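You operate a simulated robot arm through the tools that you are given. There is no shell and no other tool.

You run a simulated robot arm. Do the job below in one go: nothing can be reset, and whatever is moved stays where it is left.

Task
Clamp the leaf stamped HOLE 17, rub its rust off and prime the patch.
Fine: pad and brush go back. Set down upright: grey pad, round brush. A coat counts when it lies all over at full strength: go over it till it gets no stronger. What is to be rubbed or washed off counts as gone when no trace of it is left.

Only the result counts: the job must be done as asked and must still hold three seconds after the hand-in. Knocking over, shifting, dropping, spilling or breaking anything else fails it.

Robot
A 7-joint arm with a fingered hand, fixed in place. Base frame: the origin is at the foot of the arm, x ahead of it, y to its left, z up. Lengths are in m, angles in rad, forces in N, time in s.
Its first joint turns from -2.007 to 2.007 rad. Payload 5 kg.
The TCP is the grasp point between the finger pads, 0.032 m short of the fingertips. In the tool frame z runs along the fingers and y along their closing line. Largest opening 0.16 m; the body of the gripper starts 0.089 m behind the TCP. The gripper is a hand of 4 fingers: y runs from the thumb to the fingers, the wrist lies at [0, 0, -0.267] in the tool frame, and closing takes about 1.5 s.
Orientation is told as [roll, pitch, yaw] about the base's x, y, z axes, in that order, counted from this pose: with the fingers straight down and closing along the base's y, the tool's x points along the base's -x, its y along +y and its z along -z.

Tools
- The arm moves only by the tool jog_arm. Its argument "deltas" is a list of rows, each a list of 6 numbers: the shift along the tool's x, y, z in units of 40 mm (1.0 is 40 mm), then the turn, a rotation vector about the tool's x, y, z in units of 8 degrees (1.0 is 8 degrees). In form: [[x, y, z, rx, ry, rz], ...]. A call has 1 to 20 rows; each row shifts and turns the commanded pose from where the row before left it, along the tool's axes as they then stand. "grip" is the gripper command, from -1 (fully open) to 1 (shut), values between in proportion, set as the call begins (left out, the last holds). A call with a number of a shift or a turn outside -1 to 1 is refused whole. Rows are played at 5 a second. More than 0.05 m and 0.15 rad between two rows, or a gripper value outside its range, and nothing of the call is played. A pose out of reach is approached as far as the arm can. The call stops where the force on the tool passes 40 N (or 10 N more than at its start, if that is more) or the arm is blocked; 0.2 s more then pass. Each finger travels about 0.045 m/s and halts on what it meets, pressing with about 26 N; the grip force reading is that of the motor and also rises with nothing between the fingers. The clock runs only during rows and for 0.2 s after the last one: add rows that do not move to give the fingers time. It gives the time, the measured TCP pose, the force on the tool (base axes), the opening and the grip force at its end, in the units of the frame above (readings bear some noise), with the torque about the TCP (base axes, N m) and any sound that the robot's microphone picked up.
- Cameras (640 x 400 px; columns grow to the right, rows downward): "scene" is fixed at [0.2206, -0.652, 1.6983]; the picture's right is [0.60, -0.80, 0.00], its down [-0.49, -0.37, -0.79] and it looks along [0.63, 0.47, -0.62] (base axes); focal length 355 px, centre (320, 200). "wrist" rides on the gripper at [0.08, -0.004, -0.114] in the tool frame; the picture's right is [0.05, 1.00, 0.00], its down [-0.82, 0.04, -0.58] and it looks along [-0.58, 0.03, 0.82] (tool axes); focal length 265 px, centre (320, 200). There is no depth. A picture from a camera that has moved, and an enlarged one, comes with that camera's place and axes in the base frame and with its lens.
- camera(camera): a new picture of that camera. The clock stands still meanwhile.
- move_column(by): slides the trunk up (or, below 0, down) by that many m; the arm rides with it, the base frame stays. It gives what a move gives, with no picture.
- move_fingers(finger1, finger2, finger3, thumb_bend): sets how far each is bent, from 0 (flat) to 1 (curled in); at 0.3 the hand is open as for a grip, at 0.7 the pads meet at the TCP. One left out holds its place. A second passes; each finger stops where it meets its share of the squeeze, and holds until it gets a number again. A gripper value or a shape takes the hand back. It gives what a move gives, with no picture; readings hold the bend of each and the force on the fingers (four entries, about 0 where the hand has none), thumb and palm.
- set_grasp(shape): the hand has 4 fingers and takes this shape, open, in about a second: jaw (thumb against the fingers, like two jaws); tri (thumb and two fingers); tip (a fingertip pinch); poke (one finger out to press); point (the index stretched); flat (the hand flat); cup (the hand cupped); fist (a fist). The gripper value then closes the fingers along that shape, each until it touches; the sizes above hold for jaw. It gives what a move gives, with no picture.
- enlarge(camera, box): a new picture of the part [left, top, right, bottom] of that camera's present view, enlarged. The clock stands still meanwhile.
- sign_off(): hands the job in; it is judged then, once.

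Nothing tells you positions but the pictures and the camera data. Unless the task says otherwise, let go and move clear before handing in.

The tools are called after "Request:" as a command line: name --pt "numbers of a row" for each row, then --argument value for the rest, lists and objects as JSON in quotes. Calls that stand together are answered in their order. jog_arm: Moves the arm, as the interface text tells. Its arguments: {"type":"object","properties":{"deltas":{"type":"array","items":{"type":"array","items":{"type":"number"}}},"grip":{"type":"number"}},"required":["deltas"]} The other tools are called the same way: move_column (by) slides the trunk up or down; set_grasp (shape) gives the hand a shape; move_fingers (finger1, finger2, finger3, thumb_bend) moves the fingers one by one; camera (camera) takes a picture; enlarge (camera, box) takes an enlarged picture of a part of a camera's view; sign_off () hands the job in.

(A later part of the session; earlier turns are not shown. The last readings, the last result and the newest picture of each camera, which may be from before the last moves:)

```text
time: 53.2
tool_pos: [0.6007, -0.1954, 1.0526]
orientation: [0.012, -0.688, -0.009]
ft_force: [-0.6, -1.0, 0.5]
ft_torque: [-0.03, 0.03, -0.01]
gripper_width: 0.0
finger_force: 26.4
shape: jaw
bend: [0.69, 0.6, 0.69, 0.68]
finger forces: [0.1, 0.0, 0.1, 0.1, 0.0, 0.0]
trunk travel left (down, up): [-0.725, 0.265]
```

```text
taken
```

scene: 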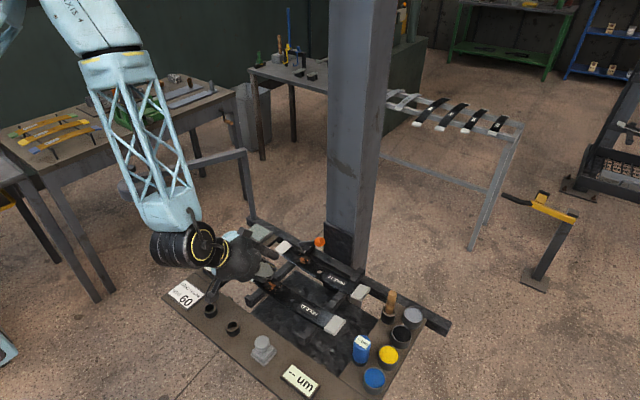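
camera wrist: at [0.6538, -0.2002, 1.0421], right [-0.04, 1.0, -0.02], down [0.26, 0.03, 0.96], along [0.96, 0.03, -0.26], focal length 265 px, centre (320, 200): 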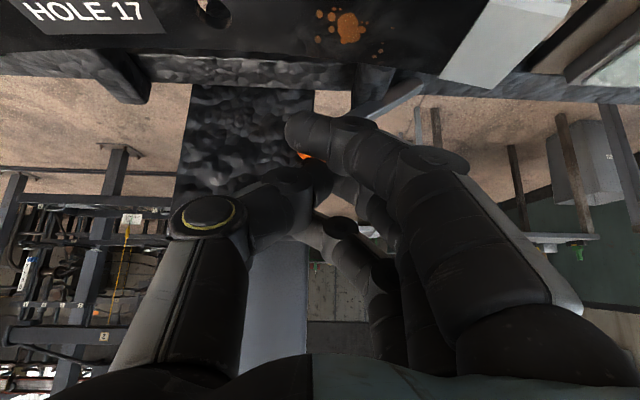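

Request:
jog_arm --pt "0 0 -0.3 0 0.985 0" --pt "0 0 -0.3 0 0.985 0" --pt "0 0 -0.3 0 0.985 0" --pt "0 0 0 0 0.985 0" --pt "0 0 0 0 0.985 0" --pt "0 0 0 0 0 0" --grip -0.25

Request:
camera --camera "wrist"

Request:
camera --camera "scene"

```text
time: 54.6
tool_pos: [0.5818, -0.1947, 1.0807]
orientation: [0.009, 0.001, -0.001]
ft_force: [0.2, -0.2, 0.6]
ft_torque: [0.03, -0.01, -0.04]
gripper_width: 0.1
finger_force: 0.1
shape: jaw
bend: [0.7, 0.7, 0.7, 0.68]
finger forces: [0.0, 0.1, 0.0, 0.0, 0.1, 0.0]
out of reach, approached as far as the arm can: row 3
trunk travel left (down, up): [-0.725, 0.265]
```

```text
taken
camera wrist: at [0.5026, -0.1994, 1.1941], right [-0.05, 1.0, 0.01], down [0.82, 0.04, 0.58], along [0.58, 0.04, -0.82], focal length 265 px, centre (320, 200)
```

wrist: 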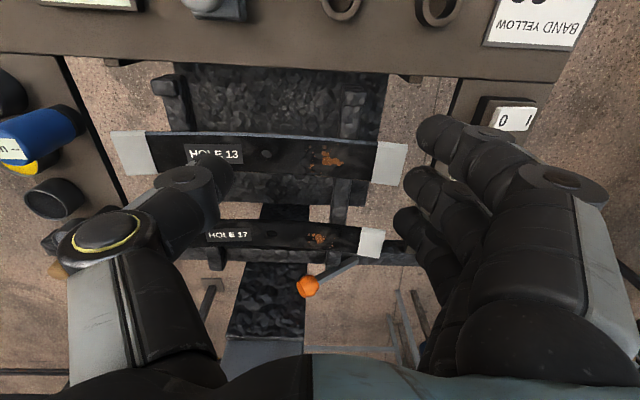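

```text
taken
```

scene: 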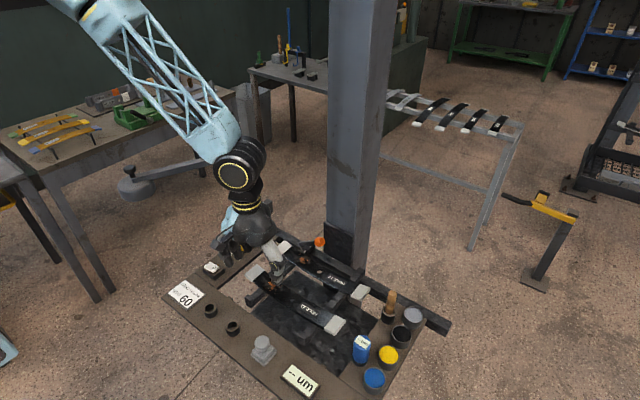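

Vertical again, and the lever lies over at its stop. Now I'll move above the grey pad to measure it closely.

Request:
jog_arm --pt "0.74 -0.75 0 0 0 0" --pt "0.74 -0.75 0 0 0 0" --pt "0.74 -0.75 0 0 0 0" --pt "0 0 0.6 0 0 0" --pt "0 0 0 0 0 0"

Request:
camera --camera "wrist"

Request:
enlarge --camera "wrist" --box '[250, 80, 410, 220]'

Request:
enlarge --camera "scene" --box '[220, 300, 300, 380]'

```text
time: 55.9
tool_pos: [0.4919, -0.2832, 1.0549]
orientation: [0.009, 0.001, 0.0]
ft_force: [-0.1, -0.1, 0.3]
ft_torque: [0.02, -0.01, 0.03]
gripper_width: 0.1004
finger_force: 0.1
shape: jaw
bend: [0.7, 0.7, 0.7, 0.68]
finger forces: [0.0, 0.1, 0.0, 0.1, 0.0, 0.0]
trunk travel left (down, up): [-0.725, 0.265]
```

```text
taken
camera wrist: at [0.4128, -0.2891, 1.1689], right [-0.05, 1.0, 0.01], down [0.82, 0.04, 0.58], along [0.58, 0.04, -0.82], focal length 265 px, centre (320, 200)
```

wrist: 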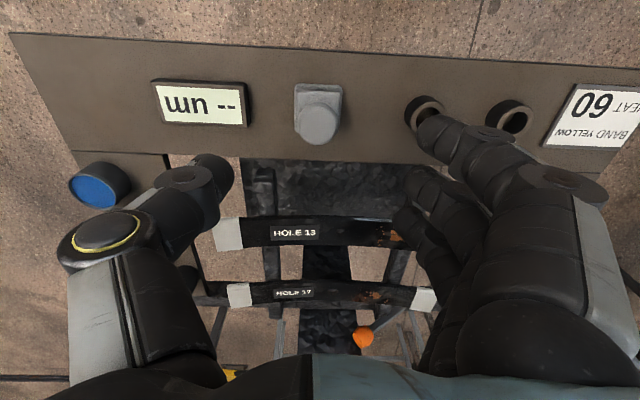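

```text
2.86 times, centred on (330, 150) of wrist
camera zoom: at [0.4128, -0.2891, 1.1689], right [-0.05, 1.0, 0.01], down [0.82, 0.04, 0.58], along [0.58, 0.04, -0.82], focal length 758 px, centre (291, 343)
```

zoom: 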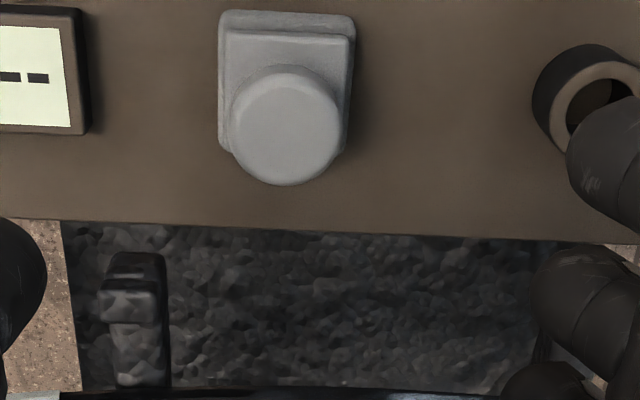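

```text
5.00 times, centred on (260, 340) of scene
camera zoom: at [0.2206, -0.652, 1.6983], right [0.6, -0.8, 0.0], down [-0.49, -0.37, -0.79], along [0.63, 0.47, -0.62], focal length 1773 px, centre (620, -500)
```

zoom: 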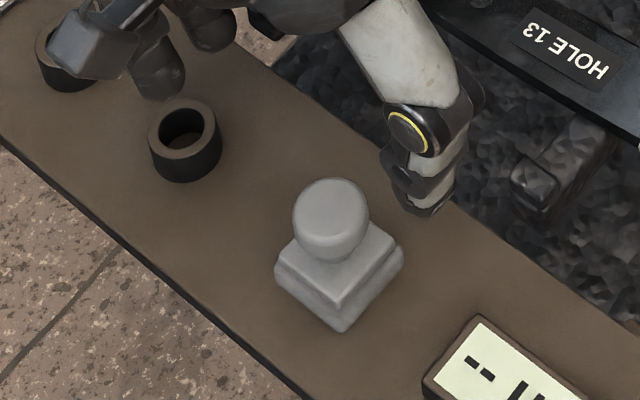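

The pad knob's top is at about (0.494, −0.284, 0.941), diameter about 34 mm, on a base about 48 mm wide. I'll descend with the fingers at about 72 mm opening and stop with the TCP at z≈0.934.

Request:
jog_arm --pt "-0.05 -0.02 0 0.064 0 0" --pt "0 0 0.75 0 0 0" --pt "0 0 0.75 0 0 0" --pt "0 0 0.75 0 0 0" --pt "0 0 0.4 0 0 0" --pt "0 0 0.2 0 0 0" --pt "0 0 0 0 0 0" --grip 0.1

Request:
camera --camera "wrist"

Request:
enlarge --camera "scene" --box '[220, 300, 300, 380]'

```text
time: 57.5
tool_pos: [0.4962, -0.2861, 0.9415]
orientation: [-0.001, 0.001, 0.001]
ft_force: [0.0, -0.2, 0.2]
ft_torque: [0.04, -0.04, -0.01]
gripper_width: 0.0728
finger_force: 0.1
shape: jaw
bend: [0.73, 0.73, 0.73, 0.7]
finger forces: [0.0, 0.0, 0.0, 0.0, 0.1, 0.1]
trunk travel left (down, up): [-0.725, 0.265]
```

```text
taken
camera wrist: at [0.416, -0.289, 1.0548], right [-0.05, 1.0, 0.0], down [0.82, 0.04, 0.58], along [0.58, 0.03, -0.82], focal length 265 px, centre (320, 200)
```

wrist: 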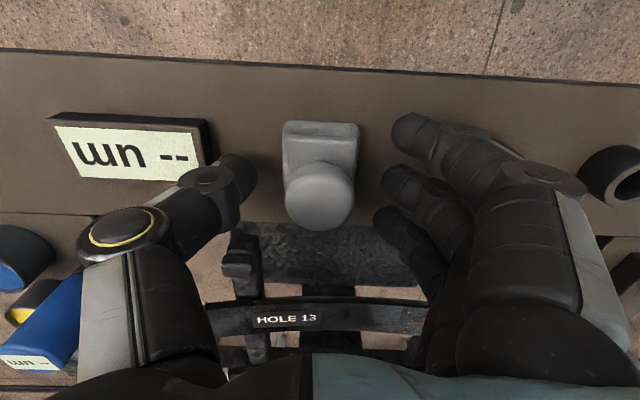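

```text
5.00 times, centred on (260, 340) of scene
camera zoom: at [0.2206, -0.652, 1.6983], right [0.6, -0.8, 0.0], down [-0.49, -0.37, -0.79], along [0.63, 0.47, -0.62], focal length 1773 px, centre (620, -500)
```

zoom: 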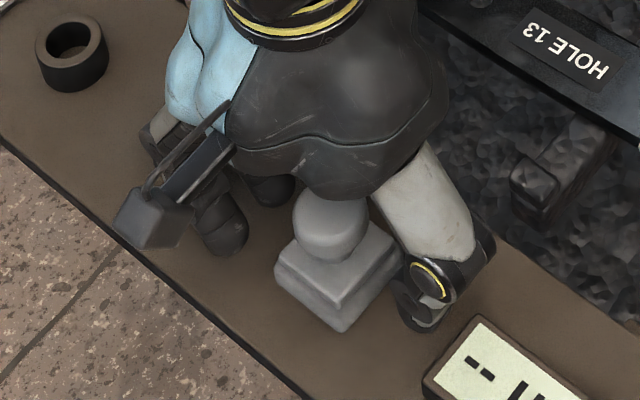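

Well centred. I'll lower 10 mm more and close.

Request:
jog_arm --pt "0.05 0 0.25 0 0 0" --pt "0 0 0 0 0 0"

Request:
jog_arm --pt "0 0 0 0 0 0" --pt "0 0 0 0 0 0" --pt "0 0 0 0 0 0" --pt "0 0 0 0 0 0" --pt "0 0 0 0 0 0" --pt "0 0 0 0 0 0" --pt "0 0 0 0 0 0" --grip 1

Request:
camera --camera "wrist"

Request:
enlarge --camera "scene" --box '[220, 300, 300, 380]'

```text
time: 58.0
tool_pos: [0.4923, -0.2846, 0.9303]
orientation: [0.0, -0.001, 0.0]
ft_force: [0.1, 1.0, 6.3]
ft_torque: [0.38, 0.02, -0.01]
gripper_width: 0.0728
finger_force: 0.1
shape: jaw
bend: [0.73, 0.73, 0.73, 0.7]
finger forces: [2.6, 2.2, 1.9, 0.1, 0.0, 0.0]
trunk travel left (down, up): [-0.725, 0.265]
```

```text
time: 59.6
tool_pos: [0.4938, -0.2845, 0.9322]
orientation: [0.0, -0.001, 0.0]
ft_force: [0.8, -1.6, 6.1]
ft_torque: [0.23, 0.03, -0.04]
gripper_width: 0.0356
finger_force: 26.4
shape: jaw
bend: [0.73, 0.73, 0.75, 0.7]
finger forces: [11.5, 18.3, 0.0, 0.1, 23.9, 0.1]
trunk travel left (down, up): [-0.725, 0.265]
```

```text
taken
camera wrist: at [0.4137, -0.2887, 1.0452], right [-0.05, 1.0, 0.0], down [0.82, 0.04, 0.58], along [0.58, 0.03, -0.82], focal length 265 px, centre (320, 200)
```

wrist: 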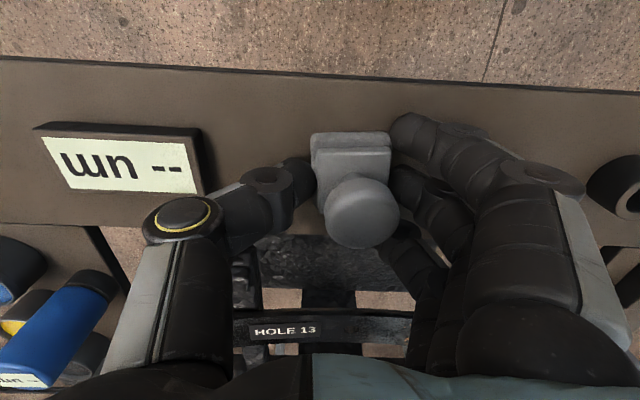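

```text
5.00 times, centred on (260, 340) of scene
camera zoom: at [0.2206, -0.652, 1.6983], right [0.6, -0.8, 0.0], down [-0.49, -0.37, -0.79], along [0.63, 0.47, -0.62], focal length 1773 px, centre (620, -500)
```

zoom: 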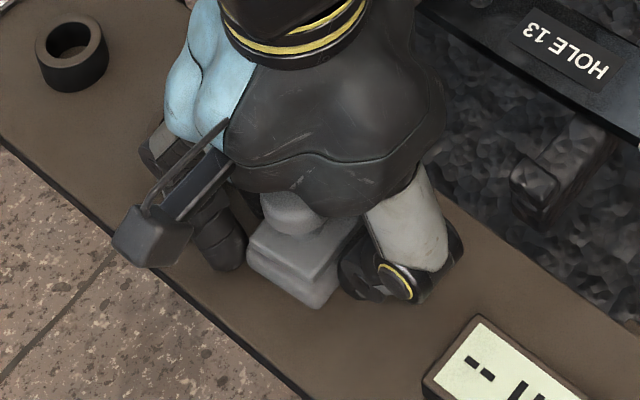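

The thumb slid the pad about 20 mm toward +y, since the fingertips were touching down. I'll release, lift slightly, re-centre on the knob and grip again; its home is (0.494, −0.284).

Request:
jog_arm --pt "0 0 0 0 0 0" --pt "0 0 0 0 0 0" --pt "0 0 0 0 0 0" --pt "0 0 0 0 0 0" --pt "0 0 -0.2 0 0 0" --pt "0 0.3 0 0 0 0" --pt "0 0.25 0 0 0 0" --pt "0 0 0 0 0 0" --grip 0.05

Request:
camera --camera "wrist"

Request:
enlarge --camera "scene" --box '[220, 300, 300, 380]'

```text
time: 61.5
tool_pos: [0.493, -0.2615, 0.9384]
orientation: [0.001, 0.0, -0.001]
ft_force: [-1.0, 0.4, 0.2]
ft_torque: [-0.01, -0.01, -0.01]
gripper_width: 0.0751
finger_force: 0.0
shape: jaw
bend: [0.73, 0.73, 0.73, 0.7]
finger forces: [0.0, 0.1, 0.0, 0.0, 0.1, 0.0]
trunk travel left (down, up): [-0.725, 0.265]
```

```text
taken
camera wrist: at [0.4137, -0.2663, 1.0532], right [-0.05, 1.0, 0.0], down [0.82, 0.04, 0.58], along [0.58, 0.03, -0.82], focal length 265 px, centre (320, 200)
```

wrist: 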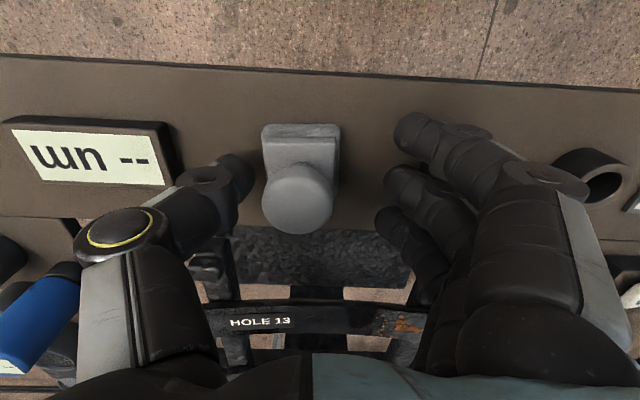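

```text
5.00 times, centred on (260, 340) of scene
camera zoom: at [0.2206, -0.652, 1.6983], right [0.6, -0.8, 0.0], down [-0.49, -0.37, -0.79], along [0.63, 0.47, -0.62], focal length 1773 px, centre (620, -500)
```

zoom: 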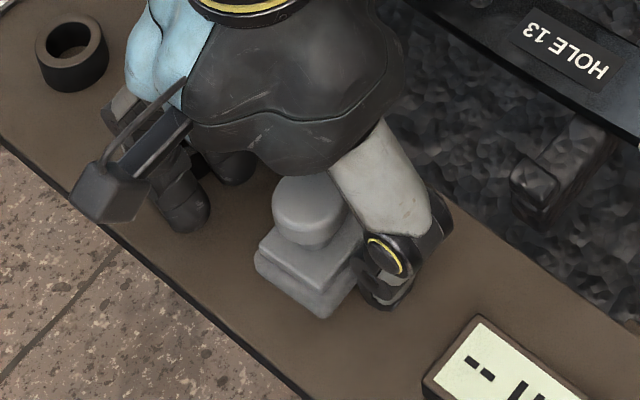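

Request:
jog_arm --pt "0 -0.3 0 0 0 0" --pt "0 0 0 0 0 0" --pt "0 0 0 0 0 0"

Request:
camera --camera "wrist"

```text
time: 62.2
tool_pos: [0.493, -0.274, 0.939]
orientation: [0.0, 0.0, 0.001]
ft_force: [0.3, -0.3, -0.5]
ft_torque: [0.02, 0.02, 0.01]
gripper_width: 0.0752
finger_force: 0.1
shape: jaw
bend: [0.73, 0.73, 0.73, 0.7]
finger forces: [0.0, 0.1, 0.1, 0.0, 0.1, 0.1]
trunk travel left (down, up): [-0.725, 0.265]
```

```text
taken
camera wrist: at [0.4136, -0.2786, 1.0531], right [-0.05, 1.0, 0.0], down [0.82, 0.04, 0.58], along [0.58, 0.03, -0.82], focal length 265 px, centre (320, 200)
```

wrist: 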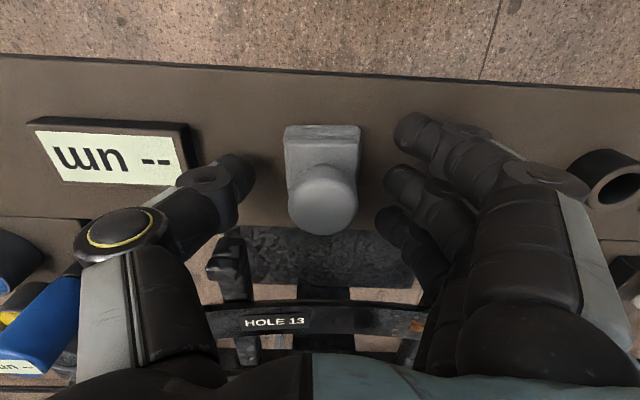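

Request:
jog_arm --pt "0 0 0 0 0 0" --pt "0 0 0 0 0 0" --pt "0 0 0 0 0 0" --pt "0 0 0 0 0 0" --pt "0 0 0 0 0 0" --pt "0 0 0 0 0 0" --grip 1

Request:
camera --camera "wrist"

Request:
enlarge --camera "scene" --box '[220, 300, 300, 380]'

```text
time: 63.6
tool_pos: [0.4924, -0.2737, 0.9397]
orientation: [0.0, -0.002, 0.001]
ft_force: [0.8, -1.8, 3.6]
ft_torque: [0.01, 0.02, 0.0]
gripper_width: 0.0261
finger_force: 26.1
shape: jaw
bend: [0.73, 0.73, 0.68, 0.7]
finger forces: [8.0, 9.3, 0.0, 0.0, 18.3, 0.0]
trunk travel left (down, up): [-0.725, 0.265]
```

```text
taken
camera wrist: at [0.4136, -0.2788, 1.0533], right [-0.05, 1.0, 0.0], down [0.81, 0.04, 0.58], along [0.58, 0.03, -0.82], focal length 265 px, centre (320, 200)
```

wrist: 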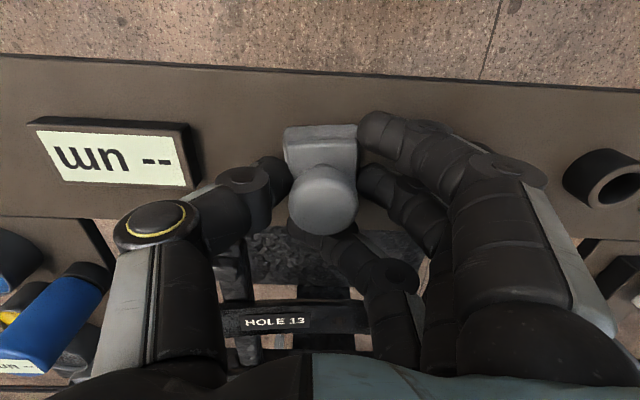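

```text
5.00 times, centred on (260, 340) of scene
camera zoom: at [0.2206, -0.652, 1.6983], right [0.6, -0.8, 0.0], down [-0.49, -0.37, -0.79], along [0.63, 0.47, -0.62], focal length 1773 px, centre (620, -500)
```

zoom: 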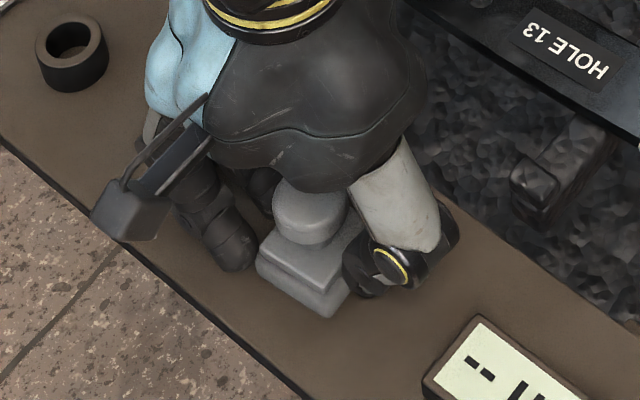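

The knob is held by fingers 1 and 2 and the thumb, and it stayed centred. I'll lift 30 mm and check.

Request:
jog_arm --pt "0 0 -0.25 0 0 0" --pt "0 0 -0.25 0 0 0" --pt "0 0 -0.25 0 0 0" --pt "0 0 0 0 0 0"

Request:
camera --camera "wrist"

Request:
enlarge --camera "scene" --box '[220, 290, 300, 370]'

```text
time: 64.7
tool_pos: [0.4934, -0.2752, 0.9697]
orientation: [0.001, -0.002, -0.001]
ft_force: [0.4, 0.2, -0.3]
ft_torque: [-0.01, -0.02, 0.0]
gripper_width: 0.0246
finger_force: 25.7
shape: jaw
bend: [0.73, 0.73, 0.68, 0.7]
finger forces: [8.4, 9.8, 0.1, 0.0, 17.4, 0.1]
trunk travel left (down, up): [-0.725, 0.265]
```

```text
taken
camera wrist: at [0.4136, -0.2786, 1.0832], right [-0.05, 1.0, 0.0], down [0.82, 0.04, 0.58], along [0.58, 0.03, -0.82], focal length 265 px, centre (320, 200)
```

wrist: 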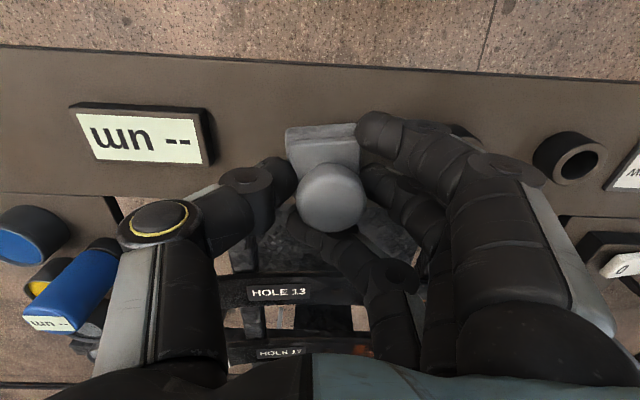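

```text
5.00 times, centred on (260, 330) of scene
camera zoom: at [0.2206, -0.652, 1.6983], right [0.6, -0.8, 0.0], down [-0.49, -0.37, -0.79], along [0.63, 0.47, -0.62], focal length 1773 px, centre (620, -450)
```

zoom: 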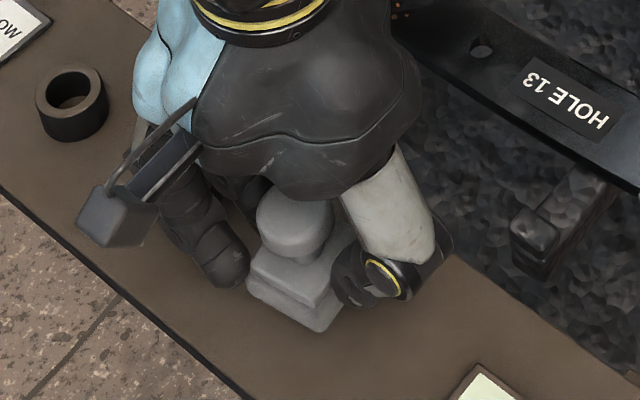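

The pad is lifted, slightly tilted but held. The rust on leaf 17 is centred near (0.751, −0.183), spanning roughly y −0.205 to −0.155. I'll carry the pad there at z≈1.05.

Request:
jog_arm --pt "0 0 -0.7 0 0 0" --pt "0 0 -0.7 0 0 0" --pt "0 0 -0.7 0 0 0" --pt "-0.6 0.22 0 0 0 0" --pt "-0.9 0.335 0 0 0 0" --pt "-0.9 0.335 0 0 0 0" --pt "-0.9 0.335 0 0 0 0" --pt "-0.9 0.335 0 0 0 0" --pt "-0.9 0.335 0 0 0 0" --pt "-0.9 0.335 0 0 0 0" --pt "-0.43 0.145 0 0 0 0" --pt "0 0 0 0 0 0"

Request:
camera --camera "wrist"

Request:
enlarge --camera "scene" --box '[240, 160, 380, 280]'

```text
time: 67.2
tool_pos: [0.7497, -0.1801, 1.0533]
orientation: [-0.001, 0.001, 0.001]
ft_force: [0.3, 0.6, -0.5]
ft_torque: [0.04, 0.02, 0.04]
gripper_width: 0.0246
finger_force: 25.8
shape: jaw
bend: [0.73, 0.73, 0.68, 0.7]
finger forces: [9.0, 10.1, 0.1, 0.0, 17.5, 0.0]
trunk travel left (down, up): [-0.725, 0.265]
```

```text
taken
camera wrist: at [0.6709, -0.1837, 1.1672], right [-0.05, 1.0, 0.0], down [0.82, 0.04, 0.58], along [0.58, 0.03, -0.82], focal length 265 px, centre (320, 200)
```

wrist: 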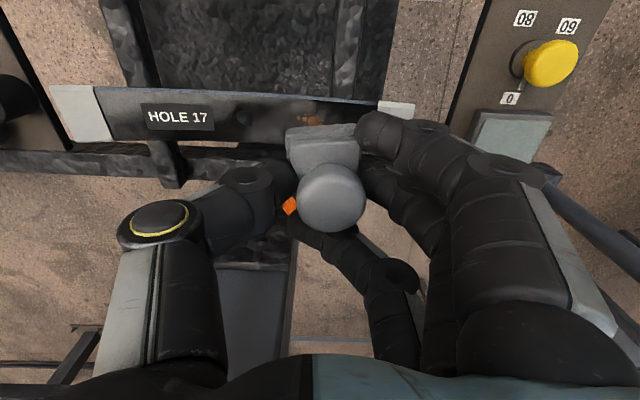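

```text
3.33 times, centred on (310, 220) of scene
camera zoom: at [0.2206, -0.652, 1.6983], right [0.6, -0.8, 0.0], down [-0.49, -0.37, -0.79], along [0.63, 0.47, -0.62], focal length 1182 px, centre (353, 133)
```

zoom: 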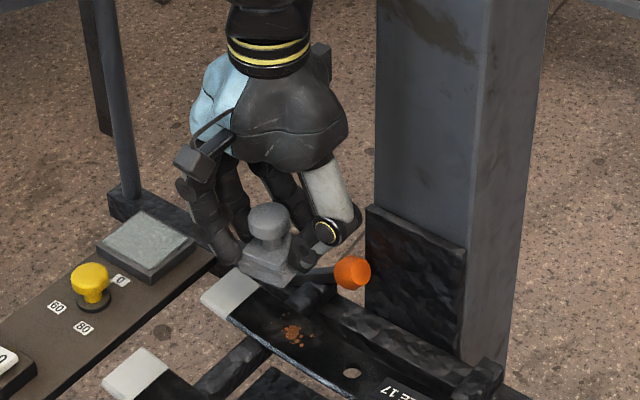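

Clearance to the column and lever looks fine. I'll descend slowly until the pad touches the leaf.

Request:
jog_arm --pt "0 0 0.4 0 0 0" --pt "0 0 0.3 0 0 0" --pt "0 0 0.1 0 0 0" --pt "0 0 0.1 0 0 0" --pt "0 0 0 0 0 0"

Request:
enlarge --camera "scene" --box '[260, 190, 360, 270]'

Request:
camera --camera "wrist"

```text
time: 68.5
tool_pos: [0.7496, -0.1789, 1.0166]
orientation: [0.001, 0.001, 0.0]
ft_force: [0.7, 0.5, -0.8]
ft_torque: [-0.01, 0.0, 0.02]
gripper_width: 0.0243
finger_force: 26.4
shape: jaw
bend: [0.73, 0.73, 0.68, 0.7]
finger forces: [9.0, 10.1, 0.0, 0.1, 17.4, 0.0]
trunk travel left (down, up): [-0.725, 0.265]
```

```text
5.00 times, centred on (310, 230) of scene
camera zoom: at [0.2206, -0.652, 1.6983], right [0.6, -0.8, 0.0], down [-0.49, -0.37, -0.79], along [0.63, 0.47, -0.62], focal length 1773 px, centre (370, 50)
```

zoom: 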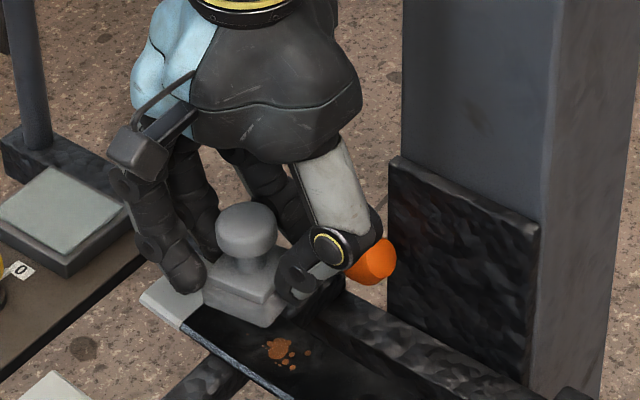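

```text
taken
camera wrist: at [0.6712, -0.1833, 1.1311], right [-0.05, 1.0, 0.0], down [0.82, 0.04, 0.58], along [0.58, 0.03, -0.82], focal length 265 px, centre (320, 200)
```

wrist: 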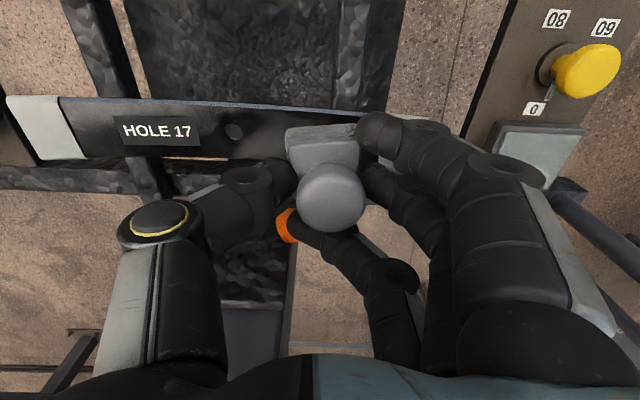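

Recomputing with both cameras, the leaf sags in the middle, so the rust lies at about (0.761, −0.186, 0.915). I'll shift there and keep descending in small steps until I feel contact.

Request:
jog_arm --pt "-0.31 -0.2 0 0 0 0" --pt "0 0 0.15 0 0 0" --pt "0 0 0.1 0 0 0" --pt "0 0 0.1 0 0 0" --pt "0 0 0.08 0 0 0" --pt "0 0 0 0 0 0"

Request:
enlarge --camera "scene" --box '[260, 190, 360, 270]'

```text
time: 69.8
tool_pos: [0.7626, -0.1878, 0.999]
orientation: [0.001, 0.0, -0.001]
ft_force: [0.0, -0.2, -1.3]
ft_torque: [-0.01, 0.01, 0.01]
gripper_width: 0.0245
finger_force: 25.9
shape: jaw
bend: [0.73, 0.73, 0.68, 0.7]
finger forces: [9.0, 10.1, 0.0, 0.0, 17.5, 0.1]
trunk travel left (down, up): [-0.725, 0.265]
```

```text
5.00 times, centred on (310, 230) of scene
camera zoom: at [0.2206, -0.652, 1.6983], right [0.6, -0.8, 0.0], down [-0.49, -0.37, -0.79], along [0.63, 0.47, -0.62], focal length 1773 px, centre (370, 50)
```

zoom: 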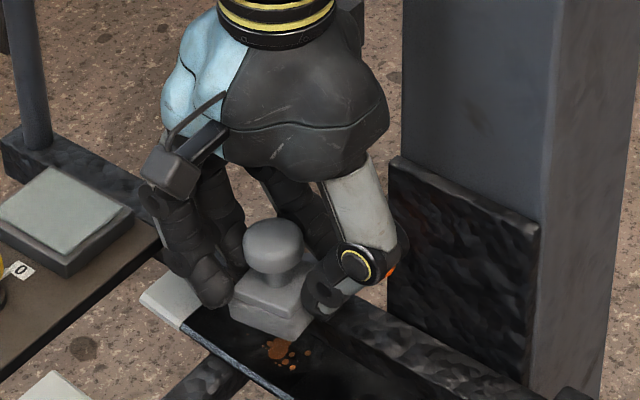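

Request:
jog_arm --pt "0 0 0.08 0 0 0" --pt "0 0 0.08 0 0 0" --pt "0 0 0.08 0 0 0" --pt "0 0 0.08 0 0 0" --pt "0 0 0 0 0 0"

Request:
enlarge --camera "scene" --box '[260, 190, 360, 270]'

```text
time: 71.0
tool_pos: [0.7638, -0.1865, 0.9867]
orientation: [0.001, 0.0, 0.0]
ft_force: [0.5, -0.5, -0.2]
ft_torque: [0.01, 0.01, 0.01]
gripper_width: 0.0247
finger_force: 25.8
shape: jaw
bend: [0.73, 0.73, 0.68, 0.7]
finger forces: [8.9, 10.1, 0.0, 0.1, 17.5, 0.0]
trunk travel left (down, up): [-0.725, 0.265]
```

```text
5.00 times, centred on (310, 230) of scene
camera zoom: at [0.2206, -0.652, 1.6983], right [0.6, -0.8, 0.0], down [-0.49, -0.37, -0.79], along [0.63, 0.47, -0.62], focal length 1773 px, centre (370, 50)
```

zoom: 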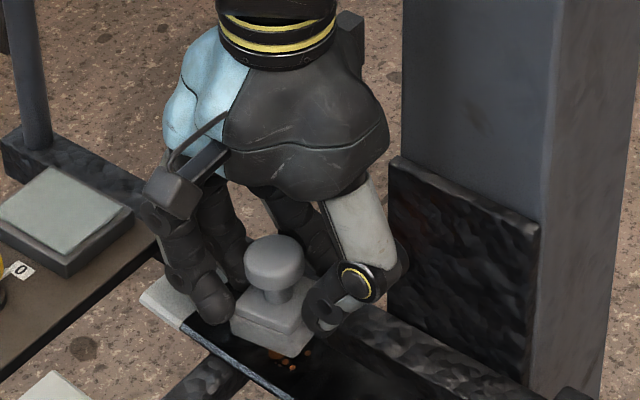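

Request:
jog_arm --pt "0 0 0.06 0 0 0" --pt "0 0 0.06 0 0 0" --pt "0 0 0.06 0 0 0" --pt "0 0 0.06 0 0 0" --pt "0 0 0 0 0 0"

Request:
enlarge --camera "scene" --box '[260, 190, 360, 270]'

```text
time: 72.2
tool_pos: [0.7637, -0.1865, 0.9781]
orientation: [0.0, 0.001, 0.001]
ft_force: [1.2, 0.7, -1.0]
ft_torque: [0.01, -0.06, 0.02]
gripper_width: 0.0242
finger_force: 26.3
shape: jaw
bend: [0.73, 0.73, 0.68, 0.7]
finger forces: [9.0, 10.1, 0.1, 0.0, 17.5, 0.0]
trunk travel left (down, up): [-0.725, 0.265]
```

```text
5.00 times, centred on (310, 230) of scene
camera zoom: at [0.2206, -0.652, 1.6983], right [0.6, -0.8, 0.0], down [-0.49, -0.37, -0.79], along [0.63, 0.47, -0.62], focal length 1773 px, centre (370, 50)
```

zoom: 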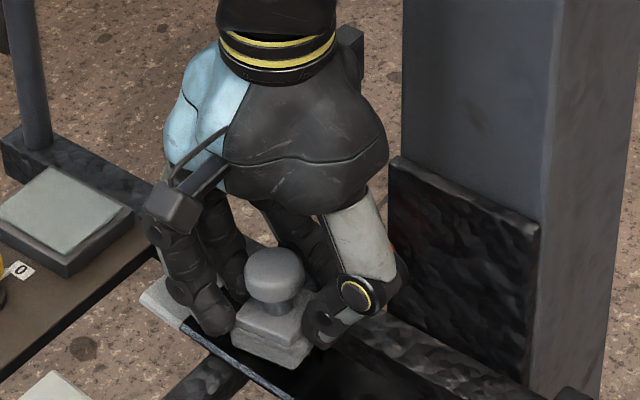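

Request:
jog_arm --pt "0 0 0.05 0 0 0" --pt "0 0 0.05 0 0 0" --pt "0 0 0.05 0 0 0" --pt "0 0 0.05 0 0 0" --pt "0 0 0 0 0 0"

```text
time: 73.5
tool_pos: [0.7639, -0.1869, 0.971]
orientation: [0.001, -0.003, -0.002]
ft_force: [2.5, -0.5, 12.9]
ft_torque: [0.33, 0.21, -0.05]
gripper_width: 0.0248
finger_force: 25.6
shape: jaw
bend: [0.73, 0.73, 0.68, 0.7]
finger forces: [15.2, 11.9, 0.0, 0.1, 22.1, 0.1]
trunk travel left (down, up): [-0.725, 0.265]
```

Contact: 13 N at TCP z≈0.971. I'll make a first short rub along the leaf and check that it stays put.

Request:
jog_arm --pt "0 0.15 0 0 0 0" --pt "0 0.15 0 0 0 0" --pt "0 -0.15 0 0 0 0" --pt "0 -0.15 0 0 0 0" --pt "0 -0.15 0 0 0 0" --pt "0 -0.15 0 0 0 0" --pt "0 0.15 0 0 0 0" --pt "0 0.15 0 0 0 0" --pt "0 0 0 0 0 0"

Request:
camera --camera "wrist"

Request:
enlarge --camera "scene" --box '[260, 190, 400, 300]'

```text
time: 75.5
tool_pos: [0.7614, -0.1874, 0.9693]
orientation: [-0.001, -0.002, 0.0]
ft_force: [-1.0, -9.2, 15.1]
ft_torque: [-0.08, 0.19, 0.07]
gripper_width: 0.0258
finger_force: 26.5
shape: jaw
bend: [0.74, 0.73, 0.68, 0.7]
finger forces: [11.1, 10.1, 0.1, 0.0, 30.1, 0.0]
trunk travel left (down, up): [-0.725, 0.265]
```

```text
taken
camera wrist: at [0.6826, -0.192, 1.0842], right [-0.05, 1.0, 0.0], down [0.81, 0.04, 0.58], along [0.58, 0.03, -0.82], focal length 265 px, centre (320, 200)
```

wrist: 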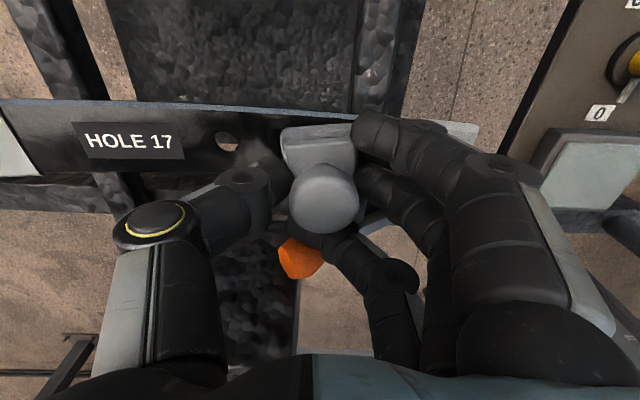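

```text
3.64 times, centred on (330, 245) of scene
camera zoom: at [0.2206, -0.652, 1.6983], right [0.6, -0.8, 0.0], down [-0.49, -0.37, -0.79], along [0.63, 0.47, -0.62], focal length 1289 px, centre (284, 36)
```

zoom: 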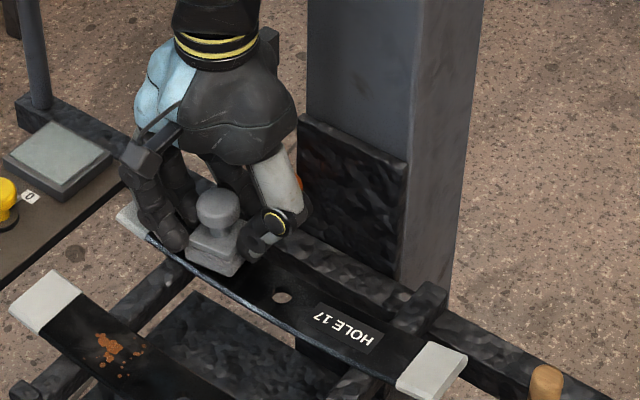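

The leaf stays put. I'll do longer strokes.

Request:
jog_arm --pt "0 0.2 0 0 0 0" --pt "0 0.2 0 0 0 0" --pt "0 -0.2 0 0 0 0" --pt "0 -0.2 0 0 0 0" --pt "0 -0.2 0 0 0 0" --pt "0 -0.2 0 0 0 0" --pt "0 0.2 0 0 0 0" --pt "0 0.2 0 0 0 0" --pt "0 0.2 0 0 0 0" --pt "0 0.2 0 0 0 0" --pt "0 -0.2 0 0 0 0" --pt "0 -0.2 0 0 0 0" --pt "0 -0.2 0 0 0 0" --pt "0 -0.2 0 0 0 0" --pt "0 0.2 0 0 0 0" --pt "0 0.2 0 0 0 0" --pt "0 0.2 0 0 0 0" --pt "0 0.2 0 0 0 0" --pt "0 -0.2 0 0 0 0" --pt "0 -0.2 0 0 0 0"

Request:
enlarge --camera "wrist" --box '[200, 80, 480, 280]'

```text
time: 79.7
tool_pos: [0.7625, -0.1846, 0.9708]
orientation: [0.002, -0.002, 0.004]
ft_force: [-0.1, 6.7, 25.9]
ft_torque: [0.9, 0.53, -0.13]
gripper_width: 0.0265
finger_force: 25.5
shape: jaw
bend: [0.75, 0.74, 0.68, 0.71]
finger forces: [21.7, 17.5, 0.0, 0.1, 20.1, 0.0]
trunk travel left (down, up): [-0.725, 0.265]
```

```text
2.00 times, centred on (340, 180) of wrist
camera zoom: at [0.6829, -0.1894, 1.0842], right [-0.05, 1.0, 0.0], down [0.81, 0.04, 0.58], along [0.58, 0.03, -0.82], focal length 531 px, centre (280, 240)
```

zoom: 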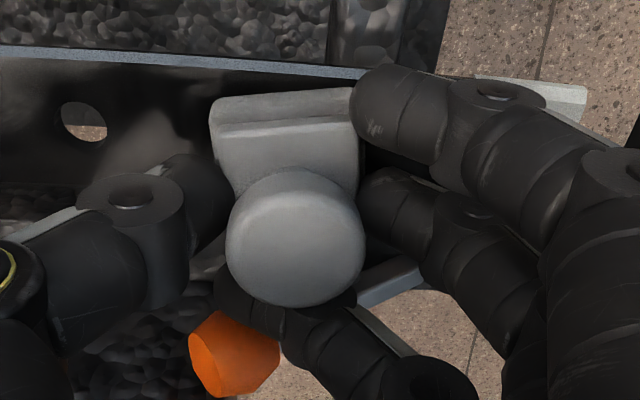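

Request:
jog_arm --pt "0 0 -0.4 0 0 0" --pt "0.2 0.2 -0.8 0 0 0" --pt "0 0 0 0 0 0"

Request:
enlarge --camera "scene" --box '[270, 220, 350, 280]'

Request:
enlarge --camera "wrist" --box '[200, 80, 480, 280]'

```text
time: 80.5
tool_pos: [0.7547, -0.1794, 1.017]
orientation: [0.0, 0.0, 0.0]
ft_force: [-1.3, 0.3, 0.2]
ft_torque: [0.0, 0.0, -0.03]
gripper_width: 0.0247
finger_force: 26.0
shape: jaw
bend: [0.73, 0.73, 0.68, 0.71]
finger forces: [9.2, 10.5, 0.0, 0.1, 19.1, 0.0]
trunk travel left (down, up): [-0.725, 0.265]
```

```text
6.67 times, centred on (310, 250) of scene
camera zoom: at [0.2206, -0.652, 1.6983], right [0.6, -0.8, 0.0], down [-0.49, -0.37, -0.79], along [0.63, 0.47, -0.62], focal length 2364 px, centre (387, -133)
```

zoom: 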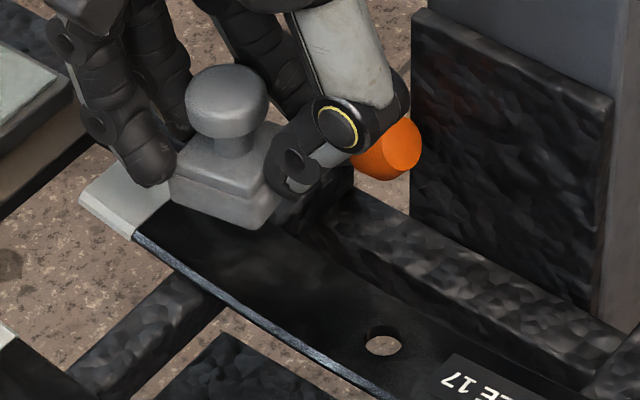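

```text
2.00 times, centred on (340, 180) of wrist
camera zoom: at [0.6754, -0.1832, 1.1309], right [-0.05, 1.0, 0.0], down [0.82, 0.04, 0.58], along [0.58, 0.03, -0.82], focal length 531 px, centre (280, 240)
```

zoom: 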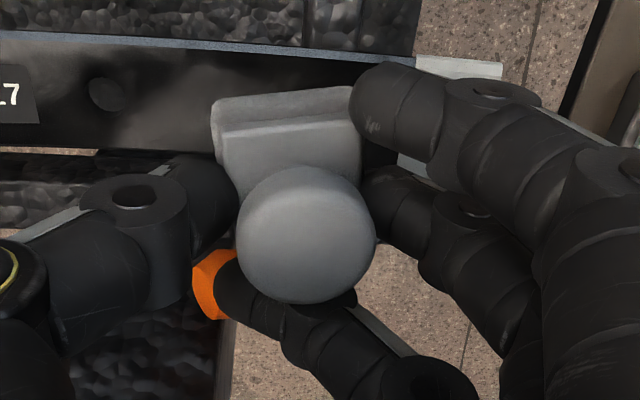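

The rust in view looks gone. I'll move the pad aside to inspect the whole patch.

Request:
jog_arm --pt "0 0 -1 0 0 0" --pt "0.3 0 -0.8 0 0 0" --pt "0.75 0.75 0 0 0 0" --pt "0.75 0.75 0 0 0 0" --pt "0.75 0.75 0 0 0 0" --pt "0.75 0.75 0 0 0 0" --pt "0 0 0 0 0 0"

Request:
enlarge --camera "scene" --box '[270, 220, 350, 280]'

Request:
camera --camera "wrist"

```text
time: 82.0
tool_pos: [0.6231, -0.0593, 1.09]
orientation: [0.0, 0.0, 0.0]
ft_force: [-0.3, 0.1, -0.6]
ft_torque: [0.01, 0.01, 0.03]
gripper_width: 0.0243
finger_force: 25.9
shape: jaw
bend: [0.73, 0.73, 0.68, 0.71]
finger forces: [9.3, 10.4, 0.0, 0.1, 19.0, 0.1]
trunk travel left (down, up): [-0.725, 0.265]
```

```text
6.67 times, centred on (310, 250) of scene
camera zoom: at [0.2206, -0.652, 1.6983], right [0.6, -0.8, 0.0], down [-0.49, -0.37, -0.79], along [0.63, 0.47, -0.62], focal length 2364 px, centre (387, -133)
```

zoom: 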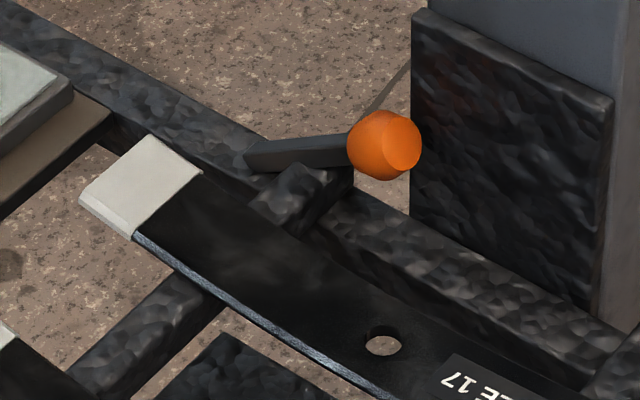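

```text
taken
camera wrist: at [0.5431, -0.0639, 1.2035], right [-0.05, 1.0, 0.0], down [0.82, 0.04, 0.58], along [0.58, 0.03, -0.82], focal length 265 px, centre (320, 200)
```

wrist: 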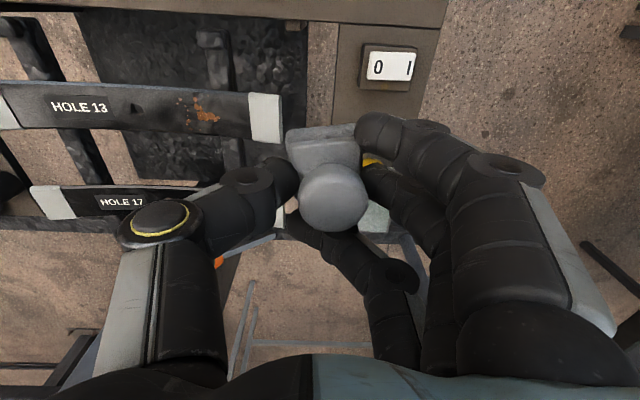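

Request:
enlarge --camera "scene" --box '[282, 240, 322, 268]'

```text
14.29 times, centred on (302, 254) of scene
camera zoom: at [0.2206, -0.652, 1.6983], right [0.6, -0.8, 0.0], down [-0.49, -0.37, -0.79], along [0.63, 0.47, -0.62], focal length 5065 px, centre (577, -571)
```

zoom: 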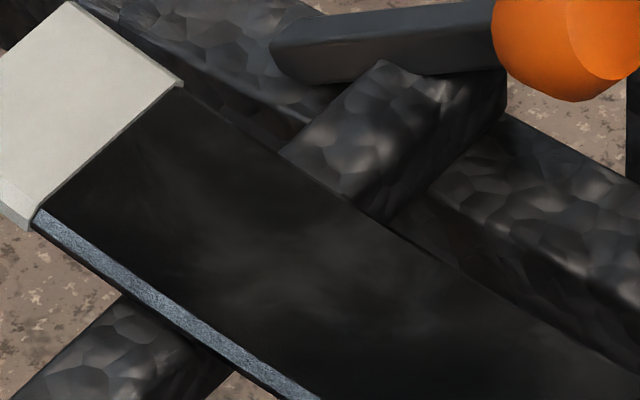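

Request:
jog_arm --pt "0 0 -0.9 0 0 0" --pt "-0.6 -0.25 -0.6 0 0 0" --pt "-0.6 -0.25 -0.6 0 0 0" --pt "-0.6 -0.25 -0.6 0 0 0" --pt "-0.6 -0.25 0 0 0 0" --pt "0 0 0 0 0 0"

Request:
enlarge --camera "wrist" --box '[190, 60, 350, 160]'

```text
time: 83.5
tool_pos: [0.7181, -0.099, 1.198]
orientation: [-0.002, 0.0, 0.001]
ft_force: [0.6, -0.3, -0.2]
ft_torque: [-0.02, 0.04, 0.01]
gripper_width: 0.0245
finger_force: 25.7
shape: jaw
bend: [0.73, 0.73, 0.68, 0.71]
finger forces: [9.4, 10.2, 0.0, 0.0, 19.0, 0.1]
trunk travel left (down, up): [-0.725, 0.265]
```

```text
4.00 times, centred on (270, 110) of wrist
camera zoom: at [0.6395, -0.1028, 1.3121], right [-0.05, 1.0, 0.0], down [0.82, 0.04, 0.58], along [0.58, 0.03, -0.82], focal length 1062 px, centre (520, 560)
```

zoom: 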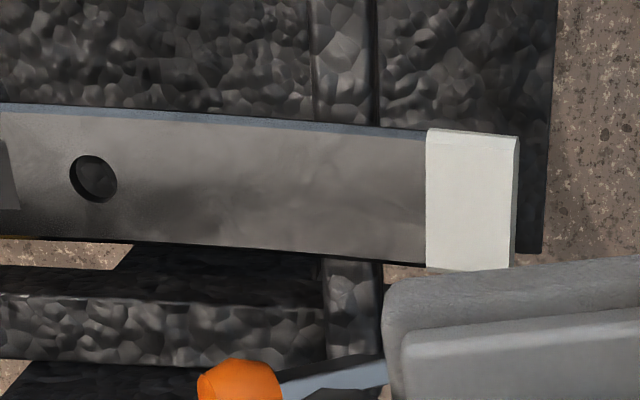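

Request:
enlarge --camera "wrist" --box '[235, 88, 301, 128]'

Request:
camera --camera "wrist"

```text
9.70 times, centred on (268, 108) of wrist
camera zoom: at [0.6395, -0.1028, 1.3121], right [-0.05, 1.0, 0.0], down [0.82, 0.04, 0.58], along [0.58, 0.03, -0.82], focal length 2574 px, centre (824, 1092)
```

zoom: 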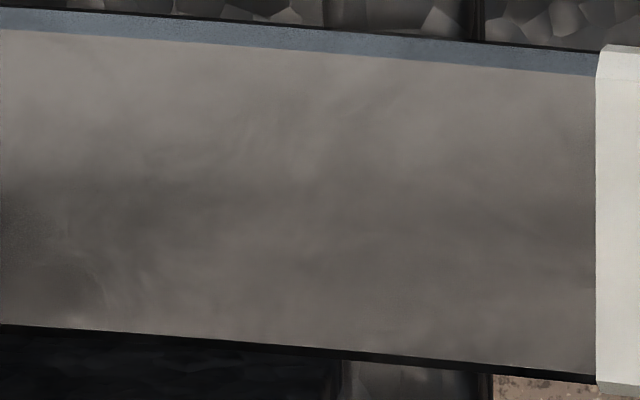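

```text
taken
camera wrist: at [0.6395, -0.1028, 1.3121], right [-0.05, 1.0, 0.0], down [0.82, 0.04, 0.58], along [0.58, 0.03, -0.82], focal length 265 px, centre (320, 200)
```

wrist: 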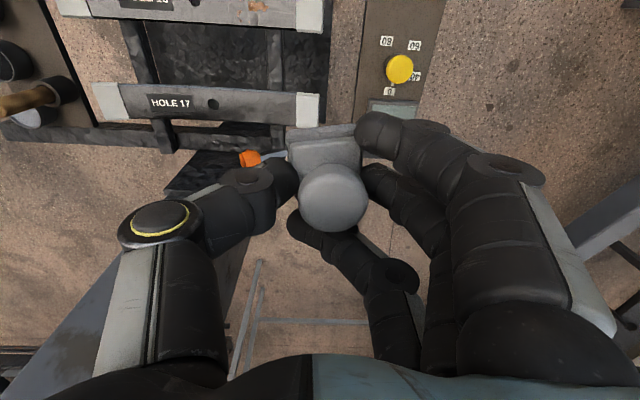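

No rust shows in this clear close view. While I still hold the pad, I'll give it one more pass for certainty, with small x offsets so the whole width of the patch is covered.

Request:
jog_arm --pt "-0.275 -0.55 0.925 0 0 0" --pt "-0.275 -0.55 0.925 0 0 0" --pt "-0.275 -0.55 0.925 0 0 0" --pt "-0.275 -0.55 0.925 0 0 0" --pt "0 0 0.8 0 0 0" --pt "0 0 0.5 0 0 0" --pt "0 0 0.2 0 0 0" --pt "0 0 0.2 0 0 0" --pt "0 0 0.1 0 0 0" --pt "0 0 0 0 0 0"

Request:
enlarge --camera "scene" --box '[260, 190, 360, 270]'

```text
time: 85.7
tool_pos: [0.7635, -0.1873, 0.9787]
orientation: [0.0, 0.0, 0.0]
ft_force: [0.1, 0.4, 0.0]
ft_torque: [0.01, 0.01, 0.01]
gripper_width: 0.0246
finger_force: 26.0
shape: jaw
bend: [0.73, 0.73, 0.68, 0.71]
finger forces: [9.4, 10.4, 0.0, 0.0, 18.9, 0.0]
trunk travel left (down, up): [-0.725, 0.265]
```

```text
5.00 times, centred on (310, 230) of scene
camera zoom: at [0.2206, -0.652, 1.6983], right [0.6, -0.8, 0.0], down [-0.49, -0.37, -0.79], along [0.63, 0.47, -0.62], focal length 1773 px, centre (370, 50)
```

zoom: 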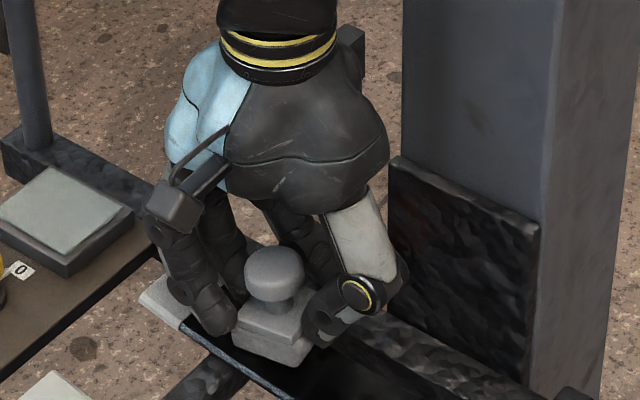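

Request:
jog_arm --pt "0 0 0.08 0 0 0" --pt "0 0 0.06 0 0 0" --pt "0 0 0.05 0 0 0" --pt "0 0 0 0 0 0"

```text
time: 86.7
tool_pos: [0.7632, -0.1881, 0.9718]
orientation: [0.0, -0.002, -0.001]
ft_force: [2.7, -0.7, 16.5]
ft_torque: [0.36, 0.27, -0.1]
gripper_width: 0.025
finger_force: 25.9
shape: jaw
bend: [0.74, 0.73, 0.68, 0.71]
finger forces: [18.7, 11.9, 0.0, 0.0, 23.9, 0.0]
trunk travel left (down, up): [-0.725, 0.265]
```

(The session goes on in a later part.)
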